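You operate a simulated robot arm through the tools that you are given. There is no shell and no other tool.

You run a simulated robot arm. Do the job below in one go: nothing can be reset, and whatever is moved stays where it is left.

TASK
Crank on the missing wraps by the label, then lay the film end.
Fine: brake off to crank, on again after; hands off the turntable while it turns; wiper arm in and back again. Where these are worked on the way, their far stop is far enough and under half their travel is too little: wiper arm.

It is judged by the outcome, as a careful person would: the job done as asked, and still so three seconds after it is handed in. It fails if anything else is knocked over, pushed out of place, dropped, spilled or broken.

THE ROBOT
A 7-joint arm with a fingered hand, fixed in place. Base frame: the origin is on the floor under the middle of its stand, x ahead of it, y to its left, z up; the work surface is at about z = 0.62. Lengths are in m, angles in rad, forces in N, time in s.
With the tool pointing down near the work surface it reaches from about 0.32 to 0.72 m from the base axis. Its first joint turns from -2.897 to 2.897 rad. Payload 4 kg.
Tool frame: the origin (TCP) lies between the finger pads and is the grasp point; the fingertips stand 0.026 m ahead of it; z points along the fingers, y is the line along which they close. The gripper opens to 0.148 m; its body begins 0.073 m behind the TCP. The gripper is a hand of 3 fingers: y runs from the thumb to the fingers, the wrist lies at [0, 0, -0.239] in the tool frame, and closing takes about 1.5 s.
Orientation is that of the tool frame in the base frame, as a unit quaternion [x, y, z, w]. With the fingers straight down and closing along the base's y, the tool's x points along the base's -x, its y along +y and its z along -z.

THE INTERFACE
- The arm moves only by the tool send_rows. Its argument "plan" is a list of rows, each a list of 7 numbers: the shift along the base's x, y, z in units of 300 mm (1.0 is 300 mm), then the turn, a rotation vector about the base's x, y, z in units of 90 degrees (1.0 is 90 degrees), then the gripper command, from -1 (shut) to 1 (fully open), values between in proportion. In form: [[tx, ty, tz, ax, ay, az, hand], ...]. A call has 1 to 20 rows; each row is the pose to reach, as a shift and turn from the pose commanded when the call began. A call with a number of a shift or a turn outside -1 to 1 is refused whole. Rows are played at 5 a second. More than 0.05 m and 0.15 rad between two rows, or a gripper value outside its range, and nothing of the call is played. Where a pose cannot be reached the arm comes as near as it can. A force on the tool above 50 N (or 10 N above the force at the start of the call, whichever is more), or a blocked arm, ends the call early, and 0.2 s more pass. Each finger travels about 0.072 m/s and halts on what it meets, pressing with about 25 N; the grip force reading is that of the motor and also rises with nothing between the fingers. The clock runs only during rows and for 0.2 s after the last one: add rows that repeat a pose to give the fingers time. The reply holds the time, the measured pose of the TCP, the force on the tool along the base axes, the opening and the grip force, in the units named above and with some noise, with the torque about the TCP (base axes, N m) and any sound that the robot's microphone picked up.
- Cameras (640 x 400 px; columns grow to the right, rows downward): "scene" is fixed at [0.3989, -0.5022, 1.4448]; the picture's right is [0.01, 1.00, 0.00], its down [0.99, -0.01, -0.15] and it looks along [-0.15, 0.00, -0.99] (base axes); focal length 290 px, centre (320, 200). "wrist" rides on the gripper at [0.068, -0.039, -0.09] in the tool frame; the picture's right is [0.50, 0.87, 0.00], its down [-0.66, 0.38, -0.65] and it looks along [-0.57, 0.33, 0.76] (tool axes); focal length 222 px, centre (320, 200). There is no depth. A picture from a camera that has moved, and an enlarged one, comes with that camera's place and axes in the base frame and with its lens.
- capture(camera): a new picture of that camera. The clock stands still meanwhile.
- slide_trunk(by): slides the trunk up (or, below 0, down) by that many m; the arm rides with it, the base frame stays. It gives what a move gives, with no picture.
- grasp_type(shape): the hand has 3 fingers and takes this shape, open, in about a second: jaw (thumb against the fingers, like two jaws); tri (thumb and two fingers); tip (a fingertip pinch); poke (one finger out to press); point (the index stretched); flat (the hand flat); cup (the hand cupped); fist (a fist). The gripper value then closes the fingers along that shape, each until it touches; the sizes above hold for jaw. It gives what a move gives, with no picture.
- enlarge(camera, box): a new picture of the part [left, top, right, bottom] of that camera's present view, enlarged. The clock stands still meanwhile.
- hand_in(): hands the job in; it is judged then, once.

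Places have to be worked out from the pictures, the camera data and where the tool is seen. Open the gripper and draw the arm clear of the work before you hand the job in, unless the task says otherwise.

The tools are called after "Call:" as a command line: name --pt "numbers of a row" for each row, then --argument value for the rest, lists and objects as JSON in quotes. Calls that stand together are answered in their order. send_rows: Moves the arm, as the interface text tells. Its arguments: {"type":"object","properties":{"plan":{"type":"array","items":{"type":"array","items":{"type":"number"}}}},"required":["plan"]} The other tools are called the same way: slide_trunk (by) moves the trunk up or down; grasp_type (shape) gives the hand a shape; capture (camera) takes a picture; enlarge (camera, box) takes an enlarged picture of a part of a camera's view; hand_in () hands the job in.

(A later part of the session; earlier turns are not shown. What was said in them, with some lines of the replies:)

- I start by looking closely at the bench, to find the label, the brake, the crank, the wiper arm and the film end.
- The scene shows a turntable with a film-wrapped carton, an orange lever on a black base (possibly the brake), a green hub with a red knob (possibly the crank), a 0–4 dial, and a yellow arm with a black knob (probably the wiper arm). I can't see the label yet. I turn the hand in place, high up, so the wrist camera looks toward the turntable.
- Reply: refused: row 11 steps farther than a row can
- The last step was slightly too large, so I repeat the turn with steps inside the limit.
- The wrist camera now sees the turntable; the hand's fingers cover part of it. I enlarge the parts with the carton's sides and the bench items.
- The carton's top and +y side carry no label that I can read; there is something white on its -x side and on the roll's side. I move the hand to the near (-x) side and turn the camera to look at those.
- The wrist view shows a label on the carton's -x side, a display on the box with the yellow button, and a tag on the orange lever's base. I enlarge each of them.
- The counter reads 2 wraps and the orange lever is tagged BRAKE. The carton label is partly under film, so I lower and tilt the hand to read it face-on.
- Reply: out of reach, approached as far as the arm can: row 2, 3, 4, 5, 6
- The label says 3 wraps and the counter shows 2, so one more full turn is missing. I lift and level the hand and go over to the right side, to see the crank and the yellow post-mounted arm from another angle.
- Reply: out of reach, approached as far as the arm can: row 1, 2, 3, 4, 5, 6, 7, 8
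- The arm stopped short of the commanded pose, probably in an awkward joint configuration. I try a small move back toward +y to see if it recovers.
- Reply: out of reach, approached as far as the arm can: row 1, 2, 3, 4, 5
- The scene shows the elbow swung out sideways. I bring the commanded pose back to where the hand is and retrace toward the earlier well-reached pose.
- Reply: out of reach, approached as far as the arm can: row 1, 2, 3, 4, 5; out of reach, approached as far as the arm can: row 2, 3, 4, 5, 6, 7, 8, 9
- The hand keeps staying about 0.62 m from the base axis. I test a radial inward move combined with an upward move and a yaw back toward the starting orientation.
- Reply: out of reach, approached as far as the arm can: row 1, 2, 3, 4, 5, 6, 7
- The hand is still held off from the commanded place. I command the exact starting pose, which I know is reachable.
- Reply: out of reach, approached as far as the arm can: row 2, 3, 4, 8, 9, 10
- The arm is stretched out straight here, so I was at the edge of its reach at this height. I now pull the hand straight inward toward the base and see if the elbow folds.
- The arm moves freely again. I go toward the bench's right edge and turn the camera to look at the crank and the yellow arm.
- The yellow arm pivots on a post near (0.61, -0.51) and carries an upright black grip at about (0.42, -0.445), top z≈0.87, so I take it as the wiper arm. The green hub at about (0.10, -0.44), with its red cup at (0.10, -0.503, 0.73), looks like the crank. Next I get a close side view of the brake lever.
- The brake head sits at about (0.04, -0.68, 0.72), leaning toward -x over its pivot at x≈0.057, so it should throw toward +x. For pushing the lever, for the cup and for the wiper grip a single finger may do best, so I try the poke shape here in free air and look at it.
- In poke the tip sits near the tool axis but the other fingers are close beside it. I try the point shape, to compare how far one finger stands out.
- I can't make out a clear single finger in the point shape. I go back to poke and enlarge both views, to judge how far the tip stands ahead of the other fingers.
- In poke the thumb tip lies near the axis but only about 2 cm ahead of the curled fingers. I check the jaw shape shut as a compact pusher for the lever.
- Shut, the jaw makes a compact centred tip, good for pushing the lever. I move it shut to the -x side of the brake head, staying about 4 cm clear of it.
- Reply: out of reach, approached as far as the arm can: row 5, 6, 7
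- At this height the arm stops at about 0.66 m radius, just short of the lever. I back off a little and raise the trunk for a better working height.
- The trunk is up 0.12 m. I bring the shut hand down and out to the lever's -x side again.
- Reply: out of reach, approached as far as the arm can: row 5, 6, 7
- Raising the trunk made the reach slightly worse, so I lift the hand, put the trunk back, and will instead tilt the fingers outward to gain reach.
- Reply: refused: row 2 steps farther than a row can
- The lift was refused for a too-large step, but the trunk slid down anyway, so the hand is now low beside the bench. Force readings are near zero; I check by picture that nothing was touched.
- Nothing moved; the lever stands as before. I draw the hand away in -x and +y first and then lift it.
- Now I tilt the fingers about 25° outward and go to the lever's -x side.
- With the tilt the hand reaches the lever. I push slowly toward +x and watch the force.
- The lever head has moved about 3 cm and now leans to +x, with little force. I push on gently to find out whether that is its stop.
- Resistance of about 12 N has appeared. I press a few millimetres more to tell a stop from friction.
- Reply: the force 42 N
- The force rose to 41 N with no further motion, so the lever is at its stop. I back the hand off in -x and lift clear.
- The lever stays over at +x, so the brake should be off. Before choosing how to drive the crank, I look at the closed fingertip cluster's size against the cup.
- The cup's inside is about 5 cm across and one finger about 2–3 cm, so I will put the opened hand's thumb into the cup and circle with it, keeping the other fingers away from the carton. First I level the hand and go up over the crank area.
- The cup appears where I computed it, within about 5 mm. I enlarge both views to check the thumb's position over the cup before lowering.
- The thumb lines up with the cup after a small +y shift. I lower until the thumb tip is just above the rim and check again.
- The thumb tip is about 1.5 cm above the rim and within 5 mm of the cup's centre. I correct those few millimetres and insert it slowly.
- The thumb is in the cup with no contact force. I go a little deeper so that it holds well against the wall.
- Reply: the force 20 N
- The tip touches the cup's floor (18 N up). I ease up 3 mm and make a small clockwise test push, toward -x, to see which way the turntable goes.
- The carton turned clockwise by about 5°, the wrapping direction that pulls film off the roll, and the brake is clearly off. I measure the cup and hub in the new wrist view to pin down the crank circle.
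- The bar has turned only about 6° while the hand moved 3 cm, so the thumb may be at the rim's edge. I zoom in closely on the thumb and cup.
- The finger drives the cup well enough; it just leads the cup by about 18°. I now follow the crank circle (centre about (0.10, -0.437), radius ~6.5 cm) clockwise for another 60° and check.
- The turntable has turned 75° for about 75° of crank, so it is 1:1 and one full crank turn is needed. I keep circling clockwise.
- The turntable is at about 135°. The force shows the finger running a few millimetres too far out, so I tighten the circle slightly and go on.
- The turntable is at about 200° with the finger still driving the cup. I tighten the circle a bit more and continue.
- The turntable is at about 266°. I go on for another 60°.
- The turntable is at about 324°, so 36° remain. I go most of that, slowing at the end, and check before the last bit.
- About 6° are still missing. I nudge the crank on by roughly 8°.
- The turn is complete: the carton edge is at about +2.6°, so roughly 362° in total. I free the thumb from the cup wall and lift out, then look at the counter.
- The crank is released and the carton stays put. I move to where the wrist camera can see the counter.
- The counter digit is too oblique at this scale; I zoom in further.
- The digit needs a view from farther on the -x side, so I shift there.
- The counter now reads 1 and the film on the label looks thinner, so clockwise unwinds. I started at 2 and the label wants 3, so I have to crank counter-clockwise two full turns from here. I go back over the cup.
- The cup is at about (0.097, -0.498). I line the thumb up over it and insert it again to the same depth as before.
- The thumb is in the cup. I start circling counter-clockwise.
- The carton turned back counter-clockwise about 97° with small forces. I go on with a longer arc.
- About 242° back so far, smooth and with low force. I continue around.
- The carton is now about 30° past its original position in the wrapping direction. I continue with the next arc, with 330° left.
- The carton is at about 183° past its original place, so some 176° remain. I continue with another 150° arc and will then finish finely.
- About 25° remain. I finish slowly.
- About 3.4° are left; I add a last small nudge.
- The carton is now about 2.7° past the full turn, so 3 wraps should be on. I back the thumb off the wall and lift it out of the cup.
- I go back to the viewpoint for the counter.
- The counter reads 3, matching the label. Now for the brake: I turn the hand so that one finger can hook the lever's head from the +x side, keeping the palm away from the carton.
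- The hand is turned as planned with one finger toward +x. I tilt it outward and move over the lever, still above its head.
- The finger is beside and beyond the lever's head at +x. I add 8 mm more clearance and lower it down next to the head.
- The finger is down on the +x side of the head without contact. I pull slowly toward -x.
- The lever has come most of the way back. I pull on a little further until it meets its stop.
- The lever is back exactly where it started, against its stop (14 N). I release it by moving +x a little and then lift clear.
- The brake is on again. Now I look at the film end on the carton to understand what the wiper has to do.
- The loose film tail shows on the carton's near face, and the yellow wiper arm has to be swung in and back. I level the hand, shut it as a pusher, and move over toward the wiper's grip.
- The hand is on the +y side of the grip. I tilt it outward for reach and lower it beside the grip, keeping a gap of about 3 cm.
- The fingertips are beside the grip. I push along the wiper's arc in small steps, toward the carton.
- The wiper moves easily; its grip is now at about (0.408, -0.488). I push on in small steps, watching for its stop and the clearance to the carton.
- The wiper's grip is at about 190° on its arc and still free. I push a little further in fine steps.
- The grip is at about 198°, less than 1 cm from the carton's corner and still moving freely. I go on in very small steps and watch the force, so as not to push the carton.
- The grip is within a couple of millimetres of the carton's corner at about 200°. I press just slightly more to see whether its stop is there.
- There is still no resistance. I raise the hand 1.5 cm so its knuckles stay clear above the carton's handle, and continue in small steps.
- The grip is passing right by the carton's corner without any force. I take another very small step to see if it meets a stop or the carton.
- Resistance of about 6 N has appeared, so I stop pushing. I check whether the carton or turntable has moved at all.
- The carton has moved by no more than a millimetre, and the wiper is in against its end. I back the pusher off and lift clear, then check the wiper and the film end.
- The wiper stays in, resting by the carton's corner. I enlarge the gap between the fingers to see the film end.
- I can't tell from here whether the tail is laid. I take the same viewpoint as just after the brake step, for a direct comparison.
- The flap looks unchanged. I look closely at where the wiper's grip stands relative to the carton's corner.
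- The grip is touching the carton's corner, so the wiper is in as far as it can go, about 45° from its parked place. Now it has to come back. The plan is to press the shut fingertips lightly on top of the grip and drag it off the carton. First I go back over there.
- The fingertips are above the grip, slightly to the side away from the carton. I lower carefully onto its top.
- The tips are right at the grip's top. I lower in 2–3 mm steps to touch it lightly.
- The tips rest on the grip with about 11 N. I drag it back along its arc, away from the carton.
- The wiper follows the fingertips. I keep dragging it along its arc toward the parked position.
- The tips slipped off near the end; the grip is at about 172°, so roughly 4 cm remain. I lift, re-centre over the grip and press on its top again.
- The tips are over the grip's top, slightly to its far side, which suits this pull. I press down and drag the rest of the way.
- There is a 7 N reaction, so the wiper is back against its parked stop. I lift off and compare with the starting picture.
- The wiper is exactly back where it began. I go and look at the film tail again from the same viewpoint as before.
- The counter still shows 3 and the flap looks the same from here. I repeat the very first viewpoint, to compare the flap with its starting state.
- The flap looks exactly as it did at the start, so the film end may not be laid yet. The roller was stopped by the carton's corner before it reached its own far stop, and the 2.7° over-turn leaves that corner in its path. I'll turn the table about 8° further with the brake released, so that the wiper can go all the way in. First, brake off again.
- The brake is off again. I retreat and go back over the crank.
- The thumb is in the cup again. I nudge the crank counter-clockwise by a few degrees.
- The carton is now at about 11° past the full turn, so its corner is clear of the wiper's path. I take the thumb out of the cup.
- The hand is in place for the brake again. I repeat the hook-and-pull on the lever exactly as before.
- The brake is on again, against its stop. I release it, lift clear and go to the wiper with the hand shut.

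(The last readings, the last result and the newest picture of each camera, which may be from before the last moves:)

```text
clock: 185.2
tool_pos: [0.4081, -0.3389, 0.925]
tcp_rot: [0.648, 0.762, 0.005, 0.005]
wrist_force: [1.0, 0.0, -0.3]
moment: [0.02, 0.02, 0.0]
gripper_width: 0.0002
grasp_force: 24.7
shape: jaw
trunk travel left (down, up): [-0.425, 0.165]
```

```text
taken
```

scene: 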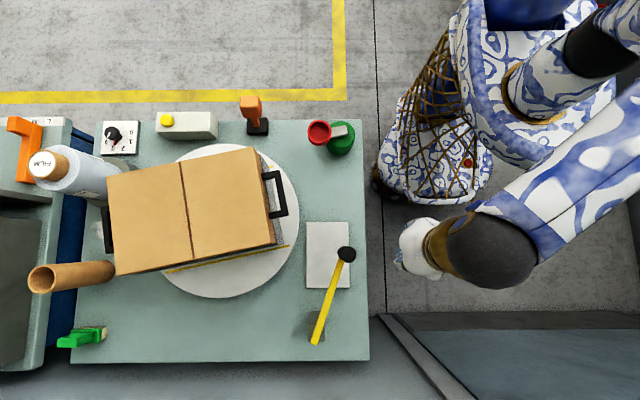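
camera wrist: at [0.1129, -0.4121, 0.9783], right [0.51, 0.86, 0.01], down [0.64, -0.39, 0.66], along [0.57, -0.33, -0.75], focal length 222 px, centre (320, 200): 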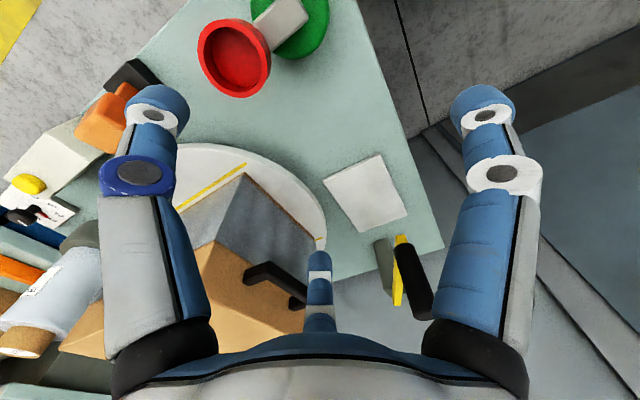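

I am beside the wiper. This time I push on the yellow arm itself, partway along its length, which keeps the hand well away from the carton. I tilt and lower beside the arm.

Call:
send_rows --pt "0.08 0 0 -0.071 -0.06 0 -1" --pt "0.16 -0.03 0 -0.142 -0.119 0 -1" --pt "0.26 -0.08 0 -0.213 -0.179 0 -1" --pt "0.34 -0.16 -0.05 -0.213 -0.179 0 -1" --pt "0.386 -0.22 -0.15 -0.213 -0.179 0 -1" --pt "0.386 -0.22 -0.27 -0.213 -0.179 0 -1" --pt "0.386 -0.22 -0.4 -0.213 -0.179 0 -1" --pt "0.386 -0.22 -0.51 -0.213 -0.179 0 -1" --pt "0.386 -0.22 -0.51 -0.213 -0.179 0 -1"

Call:
capture --camera "wrist"

Call:
enlarge --camera "scene" --box '[240, 200, 420, 370]'

```text
clock: 187.2
tool_pos: [0.5259, -0.4054, 0.7719]
tcp_rot: [0.63, 0.744, -0.032, 0.218]
wrist_force: [0.4, 0.5, -0.4]
moment: [-0.03, 0.02, 0.03]
gripper_width: 0.0
grasp_force: 25.6
shape: jaw
trunk travel left (down, up): [-0.425, 0.165]
```

```text
taken
camera wrist: at [0.4559, -0.3204, 0.8195], right [0.77, 0.64, 0.02], down [0.24, -0.32, 0.92], along [0.59, -0.7, -0.4], focal length 222 px, centre (320, 200)
```

wrist: 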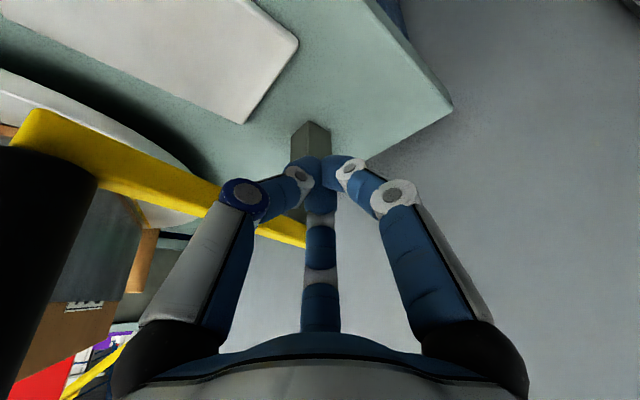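

```text
2.35 times, centred on (330, 285) of scene
camera zoom: at [0.3989, -0.5022, 1.4448], right [0.01, 1.0, 0.0], down [0.99, -0.01, -0.15], along [-0.15, 0.0, -0.99], focal length 682 px, centre (296, 0)
```

zoom: 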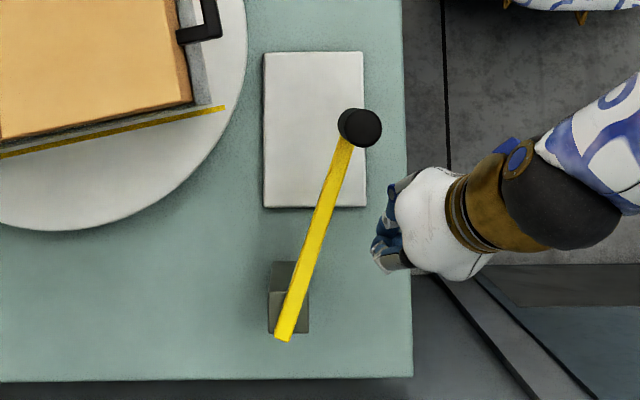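

Call:
send_rows --pt "-0.022 -0.062 0 0 0 0 -1" --pt "-0.0443 -0.124 0 0 0 0 -1" --pt "-0.06 -0.148 0 0 0 0 -1" --pt "-0.073 -0.171 0 0 0 0 -1" --pt "-0.085 -0.199 0 0 0 0 -1" --pt "-0.0953 -0.2273 0 0 0 0 -1" --pt "-0.102 -0.257 0 0 0 0 -1" --pt "-0.1077 -0.287 0 0 0 0 -1" --pt "-0.109 -0.317 0 0 0 0 -1" --pt "-0.1097 -0.3473 0 0 0 0 -1"

Call:
capture --camera "wrist"

Call:
enlarge --camera "scene" --box '[240, 200, 420, 370]'

```text
clock: 189.4
tool_pos: [0.4922, -0.5094, 0.7717]
tcp_rot: [0.63, 0.744, -0.032, 0.22]
wrist_force: [-0.2, 0.3, 0.8]
moment: [-0.02, 0.02, 0.02]
gripper_width: 0.0002
grasp_force: 24.9
shape: jaw
trunk travel left (down, up): [-0.425, 0.165]
```

```text
taken
camera wrist: at [0.4231, -0.4245, 0.8202], right [0.77, 0.64, 0.01], down [0.25, -0.32, 0.92], along [0.59, -0.7, -0.4], focal length 222 px, centre (320, 200)
```

wrist: 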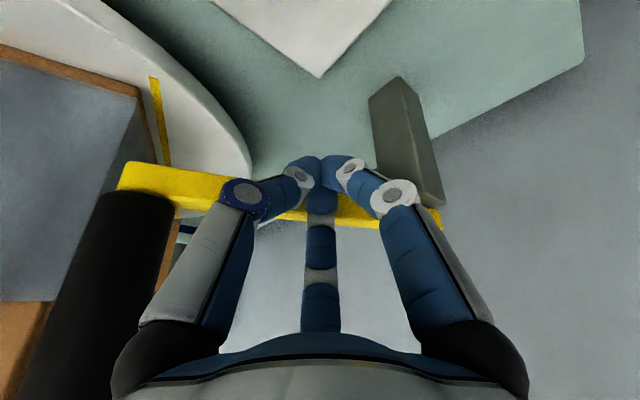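

```text
2.35 times, centred on (330, 285) of scene
camera zoom: at [0.3989, -0.5022, 1.4448], right [0.01, 1.0, 0.0], down [0.99, -0.01, -0.15], along [-0.15, 0.0, -0.99], focal length 682 px, centre (296, 0)
```

zoom: 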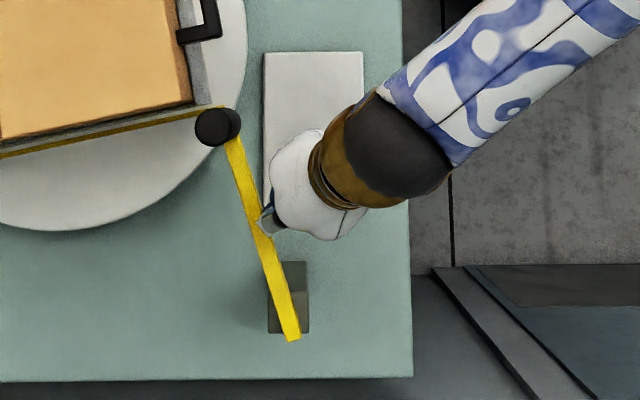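

The wiper is at about 197° and moves freely. I push on past the former contact point in small steps.

Call:
send_rows --pt "0.0025 -0.0155 0 0 0 0 -1" --pt "0.005 -0.0307 0 0 0 0 -1" --pt "0.0078 -0.0455 0 0 0 0 -1" --pt "0.0107 -0.0603 0 0 0 0 -1" --pt "0.0107 -0.0603 0 0 0 0 -1"

Call:
enlarge --camera "scene" --box '[240, 200, 420, 370]'

```text
clock: 190.6
tool_pos: [0.4959, -0.5267, 0.7748]
tcp_rot: [0.63, 0.744, -0.033, 0.219]
wrist_force: [-0.2, 0.0, 0.9]
moment: [-0.02, -0.01, 0.03]
gripper_width: 0.0
grasp_force: 25.1
shape: jaw
trunk travel left (down, up): [-0.425, 0.165]
```

```text
2.35 times, centred on (330, 285) of scene
camera zoom: at [0.3989, -0.5022, 1.4448], right [0.01, 1.0, 0.0], down [0.99, -0.01, -0.15], along [-0.15, 0.0, -0.99], focal length 682 px, centre (296, 0)
```

zoom: 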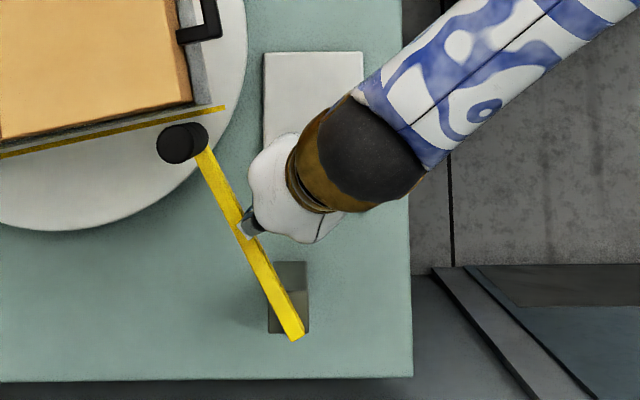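

The roller is past the old contact point, at about 207° and free. I continue toward its own far stop.

Call:
send_rows --pt "0.004 -0.016 0 0 0 0 -1" --pt "0.008 -0.0307 0 0 0 0 -1" --pt "0.0133 -0.045 0 0 0 0 -1" --pt "0.0187 -0.059 0 0 0 0 -1" --pt "0.0253 -0.0727 0 0 0 0 -1" --pt "0.032 -0.0863 0 0 0 0 -1" --pt "0.032 -0.0863 0 0 0 0 -1"

Call:
enlarge --camera "scene" --box '[240, 200, 420, 370]'

Call:
capture --camera "wrist"

```text
clock: 192.2
tool_pos: [0.5048, -0.5547, 0.7726]
tcp_rot: [0.631, 0.744, -0.033, 0.219]
wrist_force: [-7.8, 4.1, -0.3]
moment: [0.11, 0.15, -0.01]
gripper_width: 0.0001
grasp_force: 25.3
shape: jaw
trunk travel left (down, up): [-0.425, 0.165]
```

```text
2.35 times, centred on (330, 285) of scene
camera zoom: at [0.3989, -0.5022, 1.4448], right [0.01, 1.0, 0.0], down [0.99, -0.01, -0.15], along [-0.15, 0.0, -0.99], focal length 682 px, centre (296, 0)
```

zoom: 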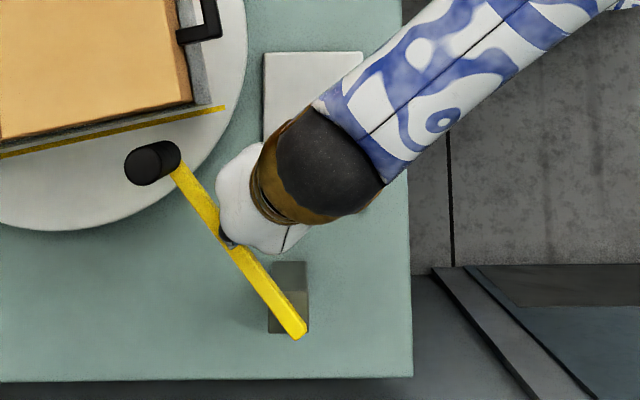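

```text
taken
camera wrist: at [0.4337, -0.4692, 0.8207], right [0.77, 0.64, 0.01], down [0.24, -0.32, 0.92], along [0.59, -0.7, -0.4], focal length 222 px, centre (320, 200)
```

wrist: 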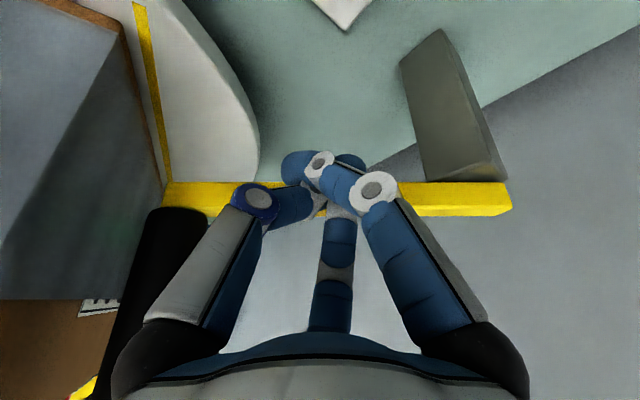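

There is now about 9 N of resistance at roughly 216°, with the roller about 3 cm clear of the carton. I press 2–3 mm more to confirm that it is the wiper's own stop.

Call:
send_rows --pt "0.004 -0.007 0 0 0 0 -1" --pt "0.008 -0.013 0 0 0 0 -1" --pt "0.008 -0.013 0 0 0 0 -1"

Call:
enlarge --camera "scene" --box '[240, 200, 420, 370]'

```text
clock: 193.0
tool_pos: [0.5046, -0.5532, 0.7735]
tcp_rot: [0.631, 0.744, -0.032, 0.217]
wrist_force: [-28.7, 29.7, 1.4]
moment: [0.48, 0.42, 0.13]
gripper_width: 0.0
grasp_force: 24.8
shape: jaw
trunk travel left (down, up): [-0.425, 0.165]
```

```text
2.35 times, centred on (330, 285) of scene
camera zoom: at [0.3989, -0.5022, 1.4448], right [0.01, 1.0, 0.0], down [0.99, -0.01, -0.15], along [-0.15, 0.0, -0.99], focal length 682 px, centre (296, 0)
```

zoom: 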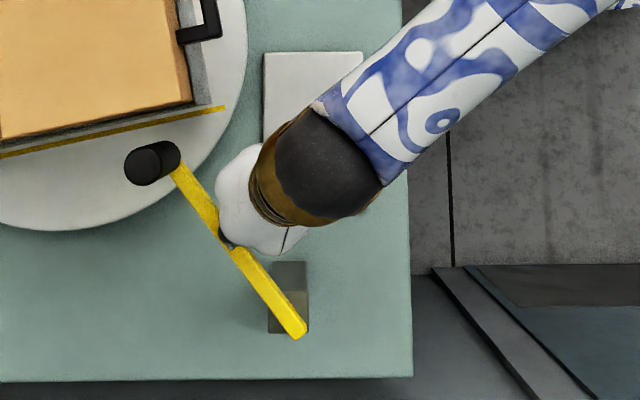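

The force jumps to over 40 N with no motion, so this is the wiper's real far stop, about 55° from parked (the earlier push had reached roughly 80% of that). I back off and lift.

Call:
send_rows --pt "-0.01 0.03 0 0 0 0 -1" --pt "-0.02 0.1 0.02 0 0 0 -1" --pt "-0.03 0.2 0.1 0 0 0 -1" --pt "-0.05 0.26 0.22 0 0 0 -1" --pt "-0.08 0.28 0.35 0 0 0 -1" --pt "-0.1 0.28 0.48 0 0 0 -1" --pt "-0.12 0.28 0.58 0 0 0 -1" --pt "-0.12 0.28 0.58 0 0 0 -1"

Call:
capture --camera "scene"

Call:
enlarge --camera "scene" --box '[80, 130, 320, 310]'

```text
clock: 194.8
tool_pos: [0.4721, -0.4729, 0.9466]
tcp_rot: [0.63, 0.744, -0.032, 0.219]
wrist_force: [0.3, -0.2, 0.3]
moment: [-0.02, 0.02, 0.04]
gripper_width: 0.0
grasp_force: 25.0
shape: jaw
trunk travel left (down, up): [-0.425, 0.165]
```

```text
taken
```

scene: 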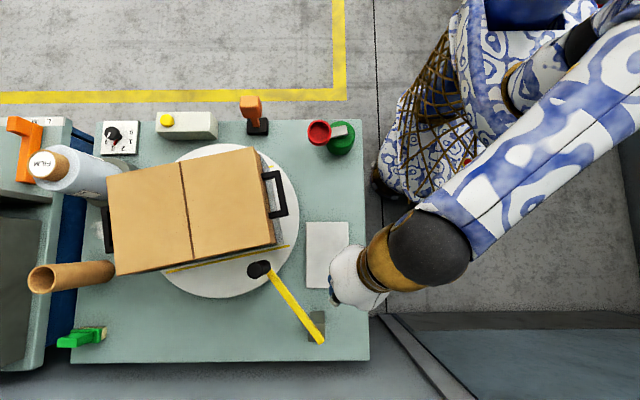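

```text
2.22 times, centred on (200, 220) of scene
camera zoom: at [0.3989, -0.5022, 1.4448], right [0.01, 1.0, 0.0], down [0.99, -0.01, -0.15], along [-0.15, 0.0, -0.99], focal length 645 px, centre (587, 156)
```

zoom: 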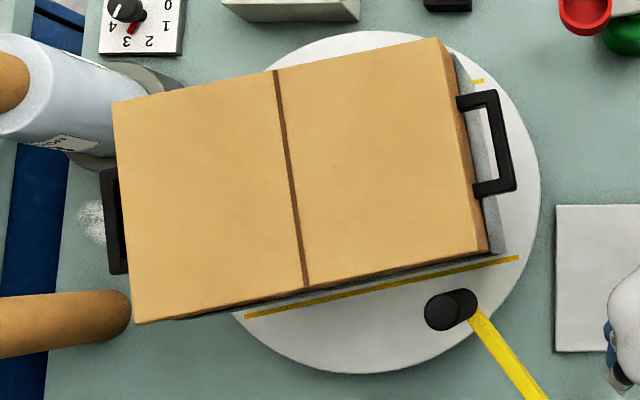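

The carton is unchanged. Now I bring the wiper back the same way as before, tilting the hand a little more for the longer reach and going over the roller's top.

Call:
send_rows --pt "0 -0.03 0.02 -0.05 -0.042 0 -1" --pt "-0.02 -0.13 0.02 -0.102 -0.0857 0 -1" --pt "-0.045 -0.25 0.02 -0.102 -0.0857 0 -1" --pt "-0.07 -0.37 0.02 -0.102 -0.0857 0 -1" --pt "-0.094 -0.48 0.02 -0.102 -0.0857 0 -1" --pt "-0.094 -0.5 0 -0.102 -0.0857 0 -1" --pt "-0.094 -0.5 0 -0.102 -0.0857 0 -1"

Call:
capture --camera "wrist"

Call:
enlarge --camera "scene" --box '[220, 200, 360, 310]'

```text
clock: 196.4
tool_pos: [0.4423, -0.6238, 0.9464]
tcp_rot: [0.611, 0.723, -0.049, 0.318]
wrist_force: [0.3, 0.8, -0.5]
moment: [-0.01, -0.03, 0.02]
gripper_width: 0.0
grasp_force: 24.8
shape: jaw
trunk travel left (down, up): [-0.425, 0.165]
```

```text
taken
camera wrist: at [0.3672, -0.5325, 0.9712], right [0.77, 0.64, 0.02], down [0.12, -0.17, 0.98], along [0.63, -0.75, -0.2], focal length 222 px, centre (320, 200)
```

wrist: 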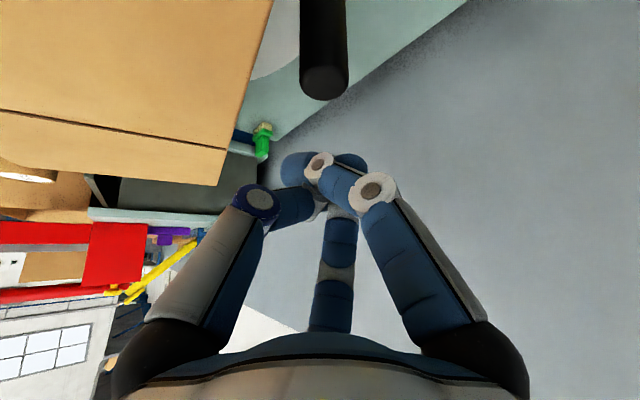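

```text
3.64 times, centred on (290, 255) of scene
camera zoom: at [0.3989, -0.5022, 1.4448], right [0.01, 1.0, 0.0], down [0.99, -0.01, -0.15], along [-0.15, 0.0, -0.99], focal length 1055 px, centre (429, 0)
```

zoom: 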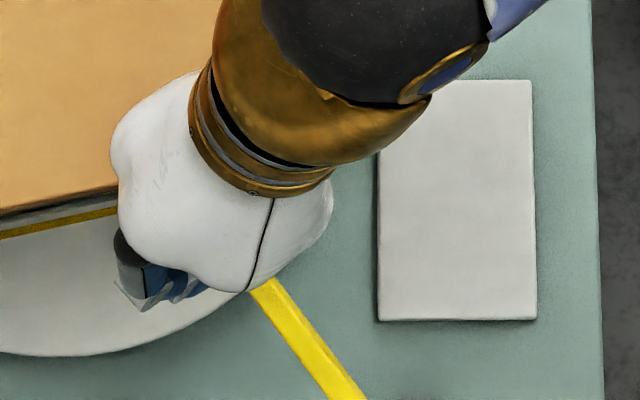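

The finger cluster was pushed slightly askew, so I open it a little and close it again to re-centre it, still well above everything.

Call:
send_rows --pt "0 0 0 0 0 0 -0.4" --pt "0 0 0 0 0 0 -0.4" --pt "0 0 0 0 0 0 -0.4" --pt "0 0 0 0 0 0 -1" --pt "0 0 0 0 0 0 -1" --pt "0 0 0 0 0 0 -1" --pt "0 0 0 0 0 0 -1"

Call:
capture --camera "wrist"

```text
clock: 198.0
tool_pos: [0.4432, -0.6229, 0.9467]
tcp_rot: [0.611, 0.724, -0.049, 0.318]
wrist_force: [0.4, -0.7, -0.7]
moment: [-0.02, 0.03, 0.01]
gripper_width: 0.0
grasp_force: 24.7
shape: jaw
trunk travel left (down, up): [-0.425, 0.165]
```

```text
taken
camera wrist: at [0.3673, -0.5323, 0.9714], right [0.77, 0.64, 0.02], down [0.12, -0.17, 0.98], along [0.63, -0.75, -0.2], focal length 222 px, centre (320, 200)
```

wrist: 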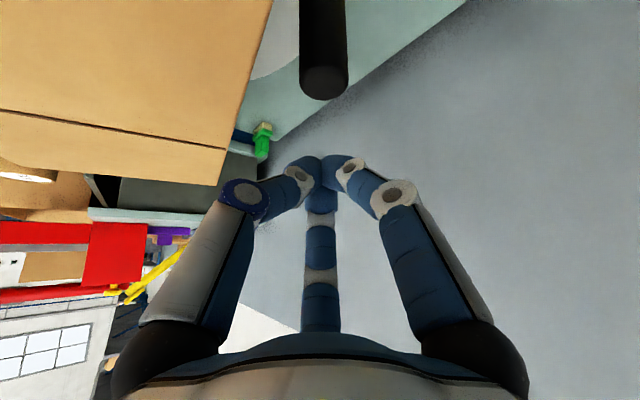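

Call:
send_rows --pt "0 0 -0.05 0 0 0 -1" --pt "0 0 -0.1 0 0 0 -1" --pt "0 0 -0.13 0 0 0 -1" --pt "0 0 -0.14 0 0 0 -1" --pt "0 0 -0.14 0 0 0 -1"

Call:
send_rows --pt "0 0 -0.008 0 0 0 -1" --pt "0 0 -0.014 0 0 0 -1" --pt "0 0 -0.014 0 0 0 -1"

```text
clock: 199.2
tool_pos: [0.443, -0.6242, 0.9052]
tcp_rot: [0.611, 0.723, -0.049, 0.319]
wrist_force: [0.3, -0.8, 0.1]
moment: [0.02, 0.01, -0.02]
gripper_width: 0.0
grasp_force: 24.8
shape: jaw
trunk travel left (down, up): [-0.425, 0.165]
```

```text
clock: 200.0
tool_pos: [0.4428, -0.6233, 0.9014]
tcp_rot: [0.611, 0.723, -0.049, 0.318]
wrist_force: [0.9, 0.5, 0.5]
moment: [-0.01, 0.01, 0.0]
gripper_width: 0.0
grasp_force: 25.1
shape: jaw
trunk travel left (down, up): [-0.425, 0.165]
```

Call:
send_rows --pt "0 0 -0.007 0 0 0 -1" --pt "0 0 -0.014 0 0 0 -1" --pt "0 0 -0.014 0 0 0 -1"

```text
clock: 200.8
tool_pos: [0.4415, -0.6238, 0.8978]
tcp_rot: [0.611, 0.722, -0.05, 0.32]
wrist_force: [-2.1, -1.5, 13.4]
moment: [-0.17, -0.07, 0.0]
gripper_width: 0.0
grasp_force: 24.4
shape: jaw
trunk travel left (down, up): [-0.425, 0.165]
```

The tips rest on the roller with about 13 N. I drag it back along its arc.

Call:
send_rows --pt "-0.0095 0.014 0 0 0 0 -1" --pt "-0.019 0.028 0 0 0 0 -1" --pt "-0.028 0.0425 0 0 0 0 -1" --pt "-0.037 0.057 0 0 0 0 -1" --pt "-0.045 0.072 0 0 0 0 -1" --pt "-0.053 0.087 0 0 0 0 -1" --pt "-0.0604 0.1023 0 0 0 0 -1" --pt "-0.0677 0.1177 0 0 0 0 -1" --pt "-0.0745 0.1333 0 0 0 0 -1" --pt "-0.081 0.149 0 0 0 0 -1" --pt "-0.0867 0.165 0 0 0 0 -1" --pt "-0.0923 0.181 0 0 0 0 -1"

Call:
capture --camera "wrist"

Call:
enlarge --camera "scene" --box '[220, 200, 380, 350]'

```text
clock: 203.4
tool_pos: [0.4142, -0.5687, 0.8962]
tcp_rot: [0.612, 0.723, -0.049, 0.318]
wrist_force: [-4.0, -1.1, 9.4]
moment: [-0.14, -0.01, -0.04]
gripper_width: 0.0
grasp_force: 25.3
shape: jaw
trunk travel left (down, up): [-0.425, 0.165]
```

```text
taken
camera wrist: at [0.3396, -0.4777, 0.9211], right [0.77, 0.64, 0.02], down [0.12, -0.17, 0.98], along [0.63, -0.75, -0.2], focal length 222 px, centre (320, 200)
```

wrist: 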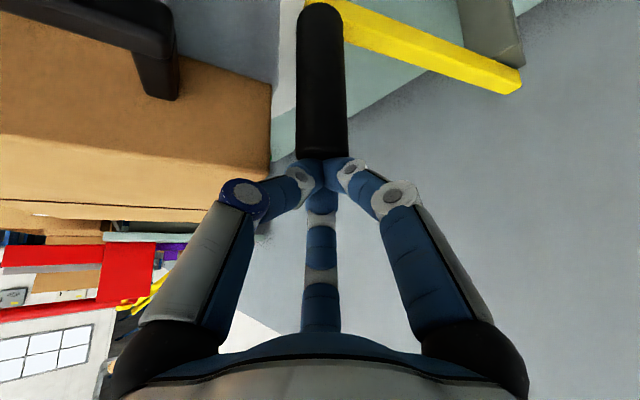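

```text
2.67 times, centred on (300, 275) of scene
camera zoom: at [0.3989, -0.5022, 1.4448], right [0.01, 1.0, 0.0], down [0.99, -0.01, -0.15], along [-0.15, 0.0, -0.99], focal length 774 px, centre (373, 0)
```

zoom: 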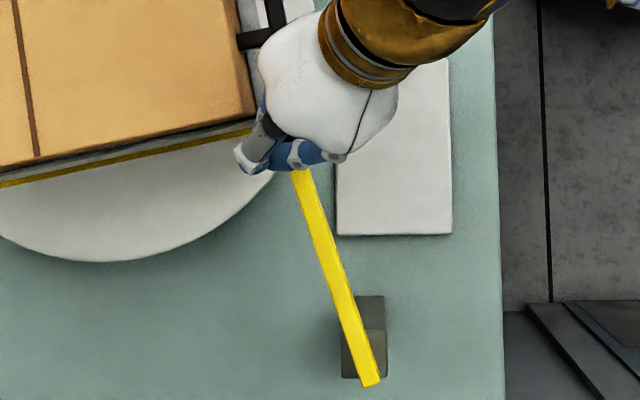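

It follows well. I continue the drag to the parked stop.

Call:
send_rows --pt "-0.0097 0.0327 -0.002 0 0 0 -1" --pt "-0.0173 0.066 -0.002 0 0 0 -1" --pt "-0.0237 0.0993 -0.002 0 0 0 -1" --pt "-0.028 0.133 -0.002 0 0 0 -1" --pt "-0.0307 0.167 -0.002 0 0 0 -1" --pt "-0.0317 0.201 -0.002 0 0 0 -1" --pt "-0.0307 0.235 -0.002 0 0 0 -1" --pt "-0.028 0.269 -0.002 0 0 0 -1" --pt "-0.0237 0.3027 -0.002 0 0 0 -1" --pt "-0.0173 0.336 -0.002 0 0 0 -1"

Call:
capture --camera "wrist"

Call:
enlarge --camera "scene" --box '[230, 210, 390, 360]'

```text
clock: 205.6
tool_pos: [0.409, -0.4657, 0.8953]
tcp_rot: [0.611, 0.723, -0.048, 0.319]
wrist_force: [-2.2, 1.1, 20.4]
moment: [-0.14, -0.1, -0.02]
gripper_width: 0.0
grasp_force: 25.2
shape: jaw
trunk travel left (down, up): [-0.425, 0.165]
```

```text
taken
camera wrist: at [0.3336, -0.3759, 0.9196], right [0.77, 0.64, 0.02], down [0.12, -0.16, 0.98], along [0.63, -0.75, -0.2], focal length 222 px, centre (320, 200)
```

wrist: 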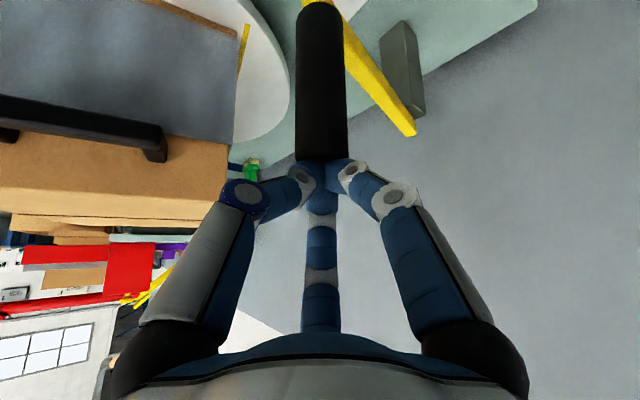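

```text
2.67 times, centred on (310, 285) of scene
camera zoom: at [0.3989, -0.5022, 1.4448], right [0.01, 1.0, 0.0], down [0.99, -0.01, -0.15], along [-0.15, 0.0, -0.99], focal length 774 px, centre (347, -27)
```

zoom: 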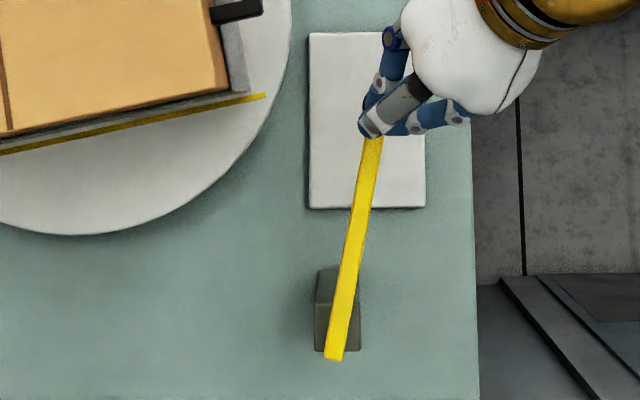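

Call:
send_rows --pt "0.0038 0.0167 0.001 0 0 0 -1" --pt "0.0077 0.0333 0.001 0 0 0 -1" --pt "0.0125 0.05 0.001 0 0 0 -1" --pt "0.0173 0.066 0.001 0 0 0 -1" --pt "0.025 0.0873 0.001 0 0 0 -1" --pt "0.029 0.098 0.001 0 0 0 -1" --pt "0.033 0.1083 0.001 0 0 0 -1"

Call:
enlarge --camera "scene" --box '[230, 210, 390, 360]'

```text
clock: 207.2
tool_pos: [0.4195, -0.435, 0.8978]
tcp_rot: [0.611, 0.723, -0.049, 0.319]
wrist_force: [-2.2, -3.3, 11.9]
moment: [-0.25, -0.07, -0.05]
gripper_width: 0.0
grasp_force: 25.5
shape: jaw
trunk travel left (down, up): [-0.425, 0.165]
```

```text
2.67 times, centred on (310, 285) of scene
camera zoom: at [0.3989, -0.5022, 1.4448], right [0.01, 1.0, 0.0], down [0.99, -0.01, -0.15], along [-0.15, 0.0, -0.99], focal length 774 px, centre (347, -27)
```

zoom: 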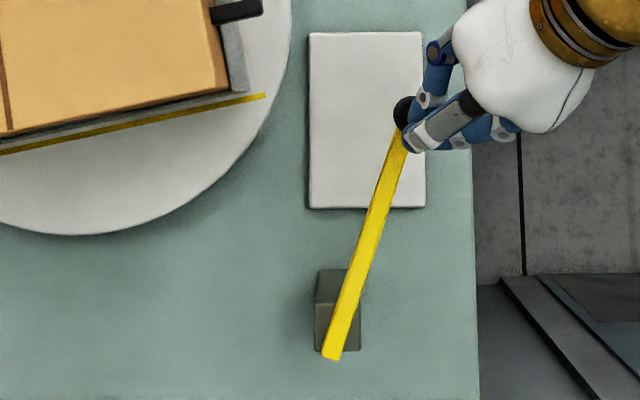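

The wiper is back at its parked stop. I lift off, level the hand and go to look at the film end.

Call:
send_rows --pt "0 0 0.05 0 0 0 -1" --pt "0 0.03 0.15 0.063 0.053 0 -1" --pt "-0.02 0.12 0.22 0.126 0.106 0 -1" --pt "-0.05 0.22 0.22 0.189 0.158 0 -1" --pt "-0.1 0.3 0.22 0.252 0.211 0 -1" --pt "-0.15 0.36 0.22 0.315 0.264 0 -1" --pt "-0.15 0.36 0.22 0.315 0.264 0 -1"

Call:
send_rows --pt "-0.12 -0.05 0 0 0 0.06 1" --pt "-0.24 -0.1 0 0 0 0.12 1" --pt "-0.36 -0.15 0 0 0 0.18 1" --pt "-0.48 -0.2 0 0 0 0.24 1" --pt "-0.6 -0.27 -0.02 0 0 0.31 1" --pt "-0.72 -0.34 -0.05 0 0 0.38 1" --pt "-0.82 -0.42 -0.08 0 0 0.45 1" --pt "-0.92 -0.5 -0.11 0 0 0.5 1" --pt "-0.98 -0.58 -0.15 0 0 0.555 1" --pt "-0.98 -0.58 -0.15 0 0 0.555 1"

Call:
send_rows --pt "-0.1 -0.08 -0.03 -0.09 0 0 1" --pt "-0.2 -0.16 -0.06 -0.18 0 0 1" --pt "-0.3 -0.25 -0.1 -0.27 0 0 1" --pt "-0.3 -0.25 -0.1 -0.27 0 0 1"

Call:
capture --camera "wrist"

Call:
enlarge --camera "wrist" --box '[170, 150, 390, 350]'

```text
clock: 208.8
tool_pos: [0.3753, -0.3265, 0.9629]
tcp_rot: [0.647, 0.763, 0.005, 0.005]
wrist_force: [0.2, 0.2, 0.2]
moment: [0.01, 0.04, 0.01]
gripper_width: 0.0001
grasp_force: 25.2
shape: jaw
trunk travel left (down, up): [-0.425, 0.165]
```

```text
clock: 211.0
tool_pos: [0.0807, -0.5009, 0.9187]
tcp_rot: [0.264, 0.965, 0.008, 0.003]
wrist_force: [-1.1, 0.4, 0.1]
moment: [0.0, -0.01, 0.0]
gripper_width: 0.148
grasp_force: 0.1
shape: jaw
trunk travel left (down, up): [-0.425, 0.165]
```

```text
clock: 212.0
tool_pos: [-0.0097, -0.577, 0.8866]
tcp_rot: [0.259, 0.944, -0.196, 0.059]
wrist_force: [0.5, -0.3, 0.2]
moment: [0.02, 0.0, 0.02]
gripper_width: 0.1481
grasp_force: 0.0
shape: jaw
trunk travel left (down, up): [-0.425, 0.165]
```

```text
taken
camera wrist: at [-0.0884, -0.539, 0.9691], right [0.01, 0.92, -0.4], down [0.75, 0.26, 0.61], along [0.66, -0.31, -0.68], focal length 222 px, centre (320, 200)
```

wrist: 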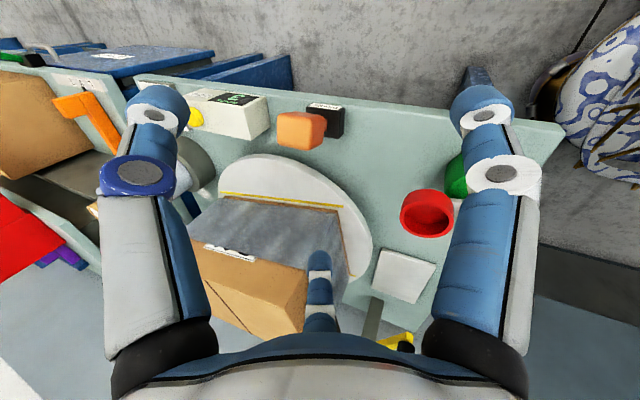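

```text
2.00 times, centred on (280, 250) of wrist
camera zoom: at [-0.0884, -0.539, 0.9691], right [0.01, 0.92, -0.4], down [0.75, 0.26, 0.61], along [0.66, -0.31, -0.68], focal length 444 px, centre (400, 100)
```

zoom: 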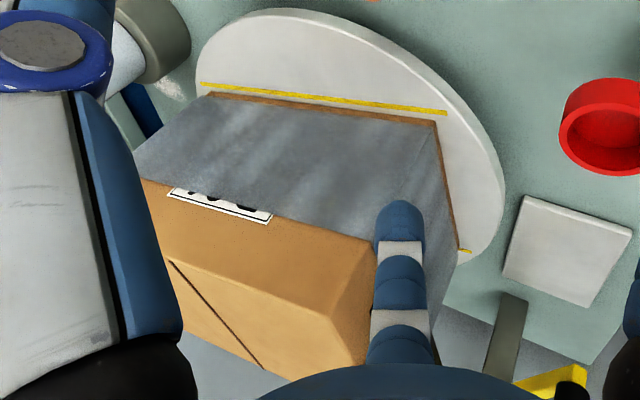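

The loose flap is gone: the film on that face now looks smooth. I zoom in to confirm this, and check the counter and the lever too.

Call:
enlarge --camera "wrist" --box '[185, 180, 345, 280]'

Call:
enlarge --camera "wrist" --box '[170, 80, 350, 160]'

Call:
capture --camera "scene"

```text
4.00 times, centred on (265, 230) of wrist
camera zoom: at [-0.0884, -0.539, 0.9691], right [0.01, 0.92, -0.4], down [0.75, 0.26, 0.61], along [0.66, -0.31, -0.68], focal length 888 px, centre (540, 80)
```

zoom: 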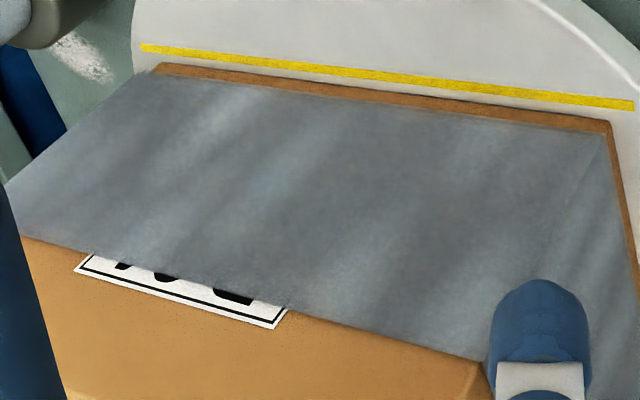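

```text
3.56 times, centred on (260, 120) of wrist
camera zoom: at [-0.0884, -0.539, 0.9691], right [0.01, 0.92, -0.4], down [0.75, 0.26, 0.61], along [0.66, -0.31, -0.68], focal length 790 px, centre (533, 484)
```

zoom: 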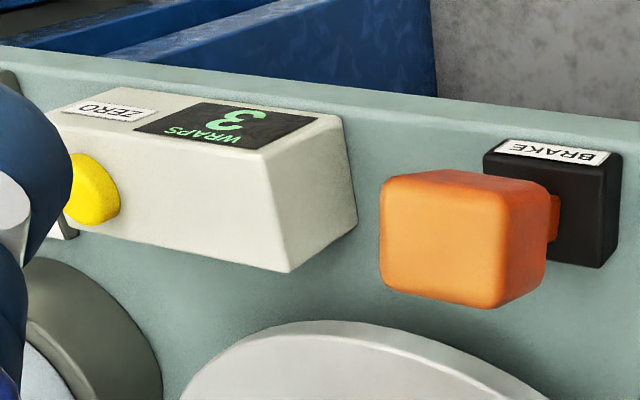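

```text
taken
```

scene: 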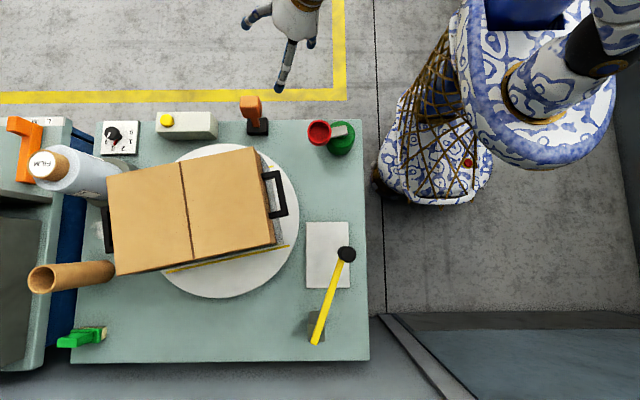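

The flap is now laid flat, the counter shows 3, the brake lever is on and the wiper is parked. I level the hand, leave it open and draw the arm up clear of the bench.

Call:
send_rows --pt "0 0.03 0.08 0.09 0 0 1" --pt "0 0.08 0.18 0.18 0 0 1" --pt "0 0.16 0.28 0.27 0 0 1" --pt "0 0.28 0.36 0.27 0 0 1" --pt "0.05 0.4 0.4 0.27 0 0 1" --pt "0.1 0.5 0.42 0.27 0 0 1" --pt "0.1 0.5 0.42 0.27 0 0 1"

Call:
capture --camera "scene"

Call:
enlarge --camera "scene" --box '[80, 90, 380, 360]'

```text
clock: 213.6
tool_pos: [0.0203, -0.4265, 1.0116]
tcp_rot: [0.265, 0.964, 0.007, 0.002]
wrist_force: [0.4, 0.4, -0.5]
moment: [-0.06, -0.04, -0.03]
gripper_width: 0.148
grasp_force: 0.0
shape: jaw
trunk travel left (down, up): [-0.425, 0.165]
```

```text
taken
```

scene: 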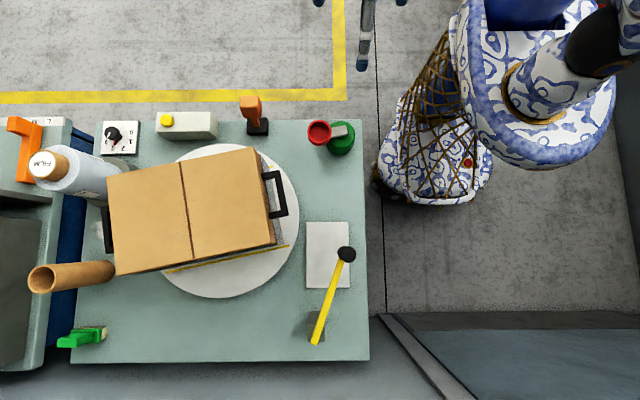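

```text
1.48 times, centred on (230, 225) of scene
camera zoom: at [0.3989, -0.5022, 1.4448], right [0.01, 1.0, 0.0], down [0.99, -0.01, -0.15], along [-0.15, 0.0, -0.99], focal length 430 px, centre (453, 163)
```

zoom: 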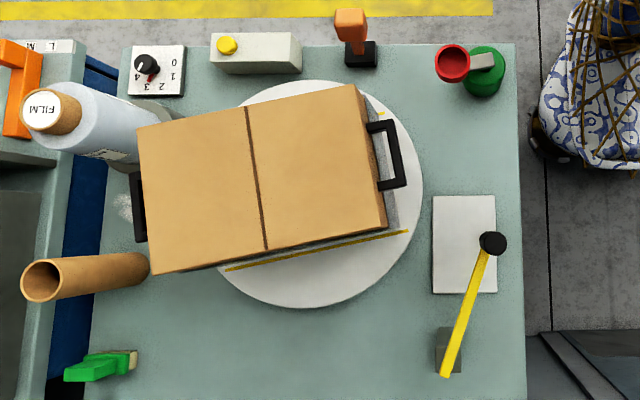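

Three wraps are on as the label asks, and the film end is laid. The brake is on, the wiper is parked, everything else stands where it was, and the arm is clear with the hand open. I hand the job in.

Call:
hand_in

```text
The job is handed in.
```

I handed the job in. The carton has the 3 wraps its label asks for, and the film end is laid flat.

- **Wraps:** The counter started at 2 and now reads 3. I first cranked the wrong way and unwound one wrap, then cranked two turns the right way. The turntable ended about 11° past the full turn, roughly 3.03 wraps. I left it there because the carton's corner blocked the wiper at the exact position.
- **Film end:** The first wiper pass stopped against the carton's corner and did not lay the flap. A second pass went to the wiper's own far stop, and a close-up picture then showed the film flat.
- **Brake:** I released it twice to crank. It is on again and against its stop.
- **Wiper arm:** It is back at its parked stop.
- **Possible concern:** The first wiper pass pushed the carton by about 1 mm. I saw no other change on the bench.

The arm is drawn clear and the hand is open.
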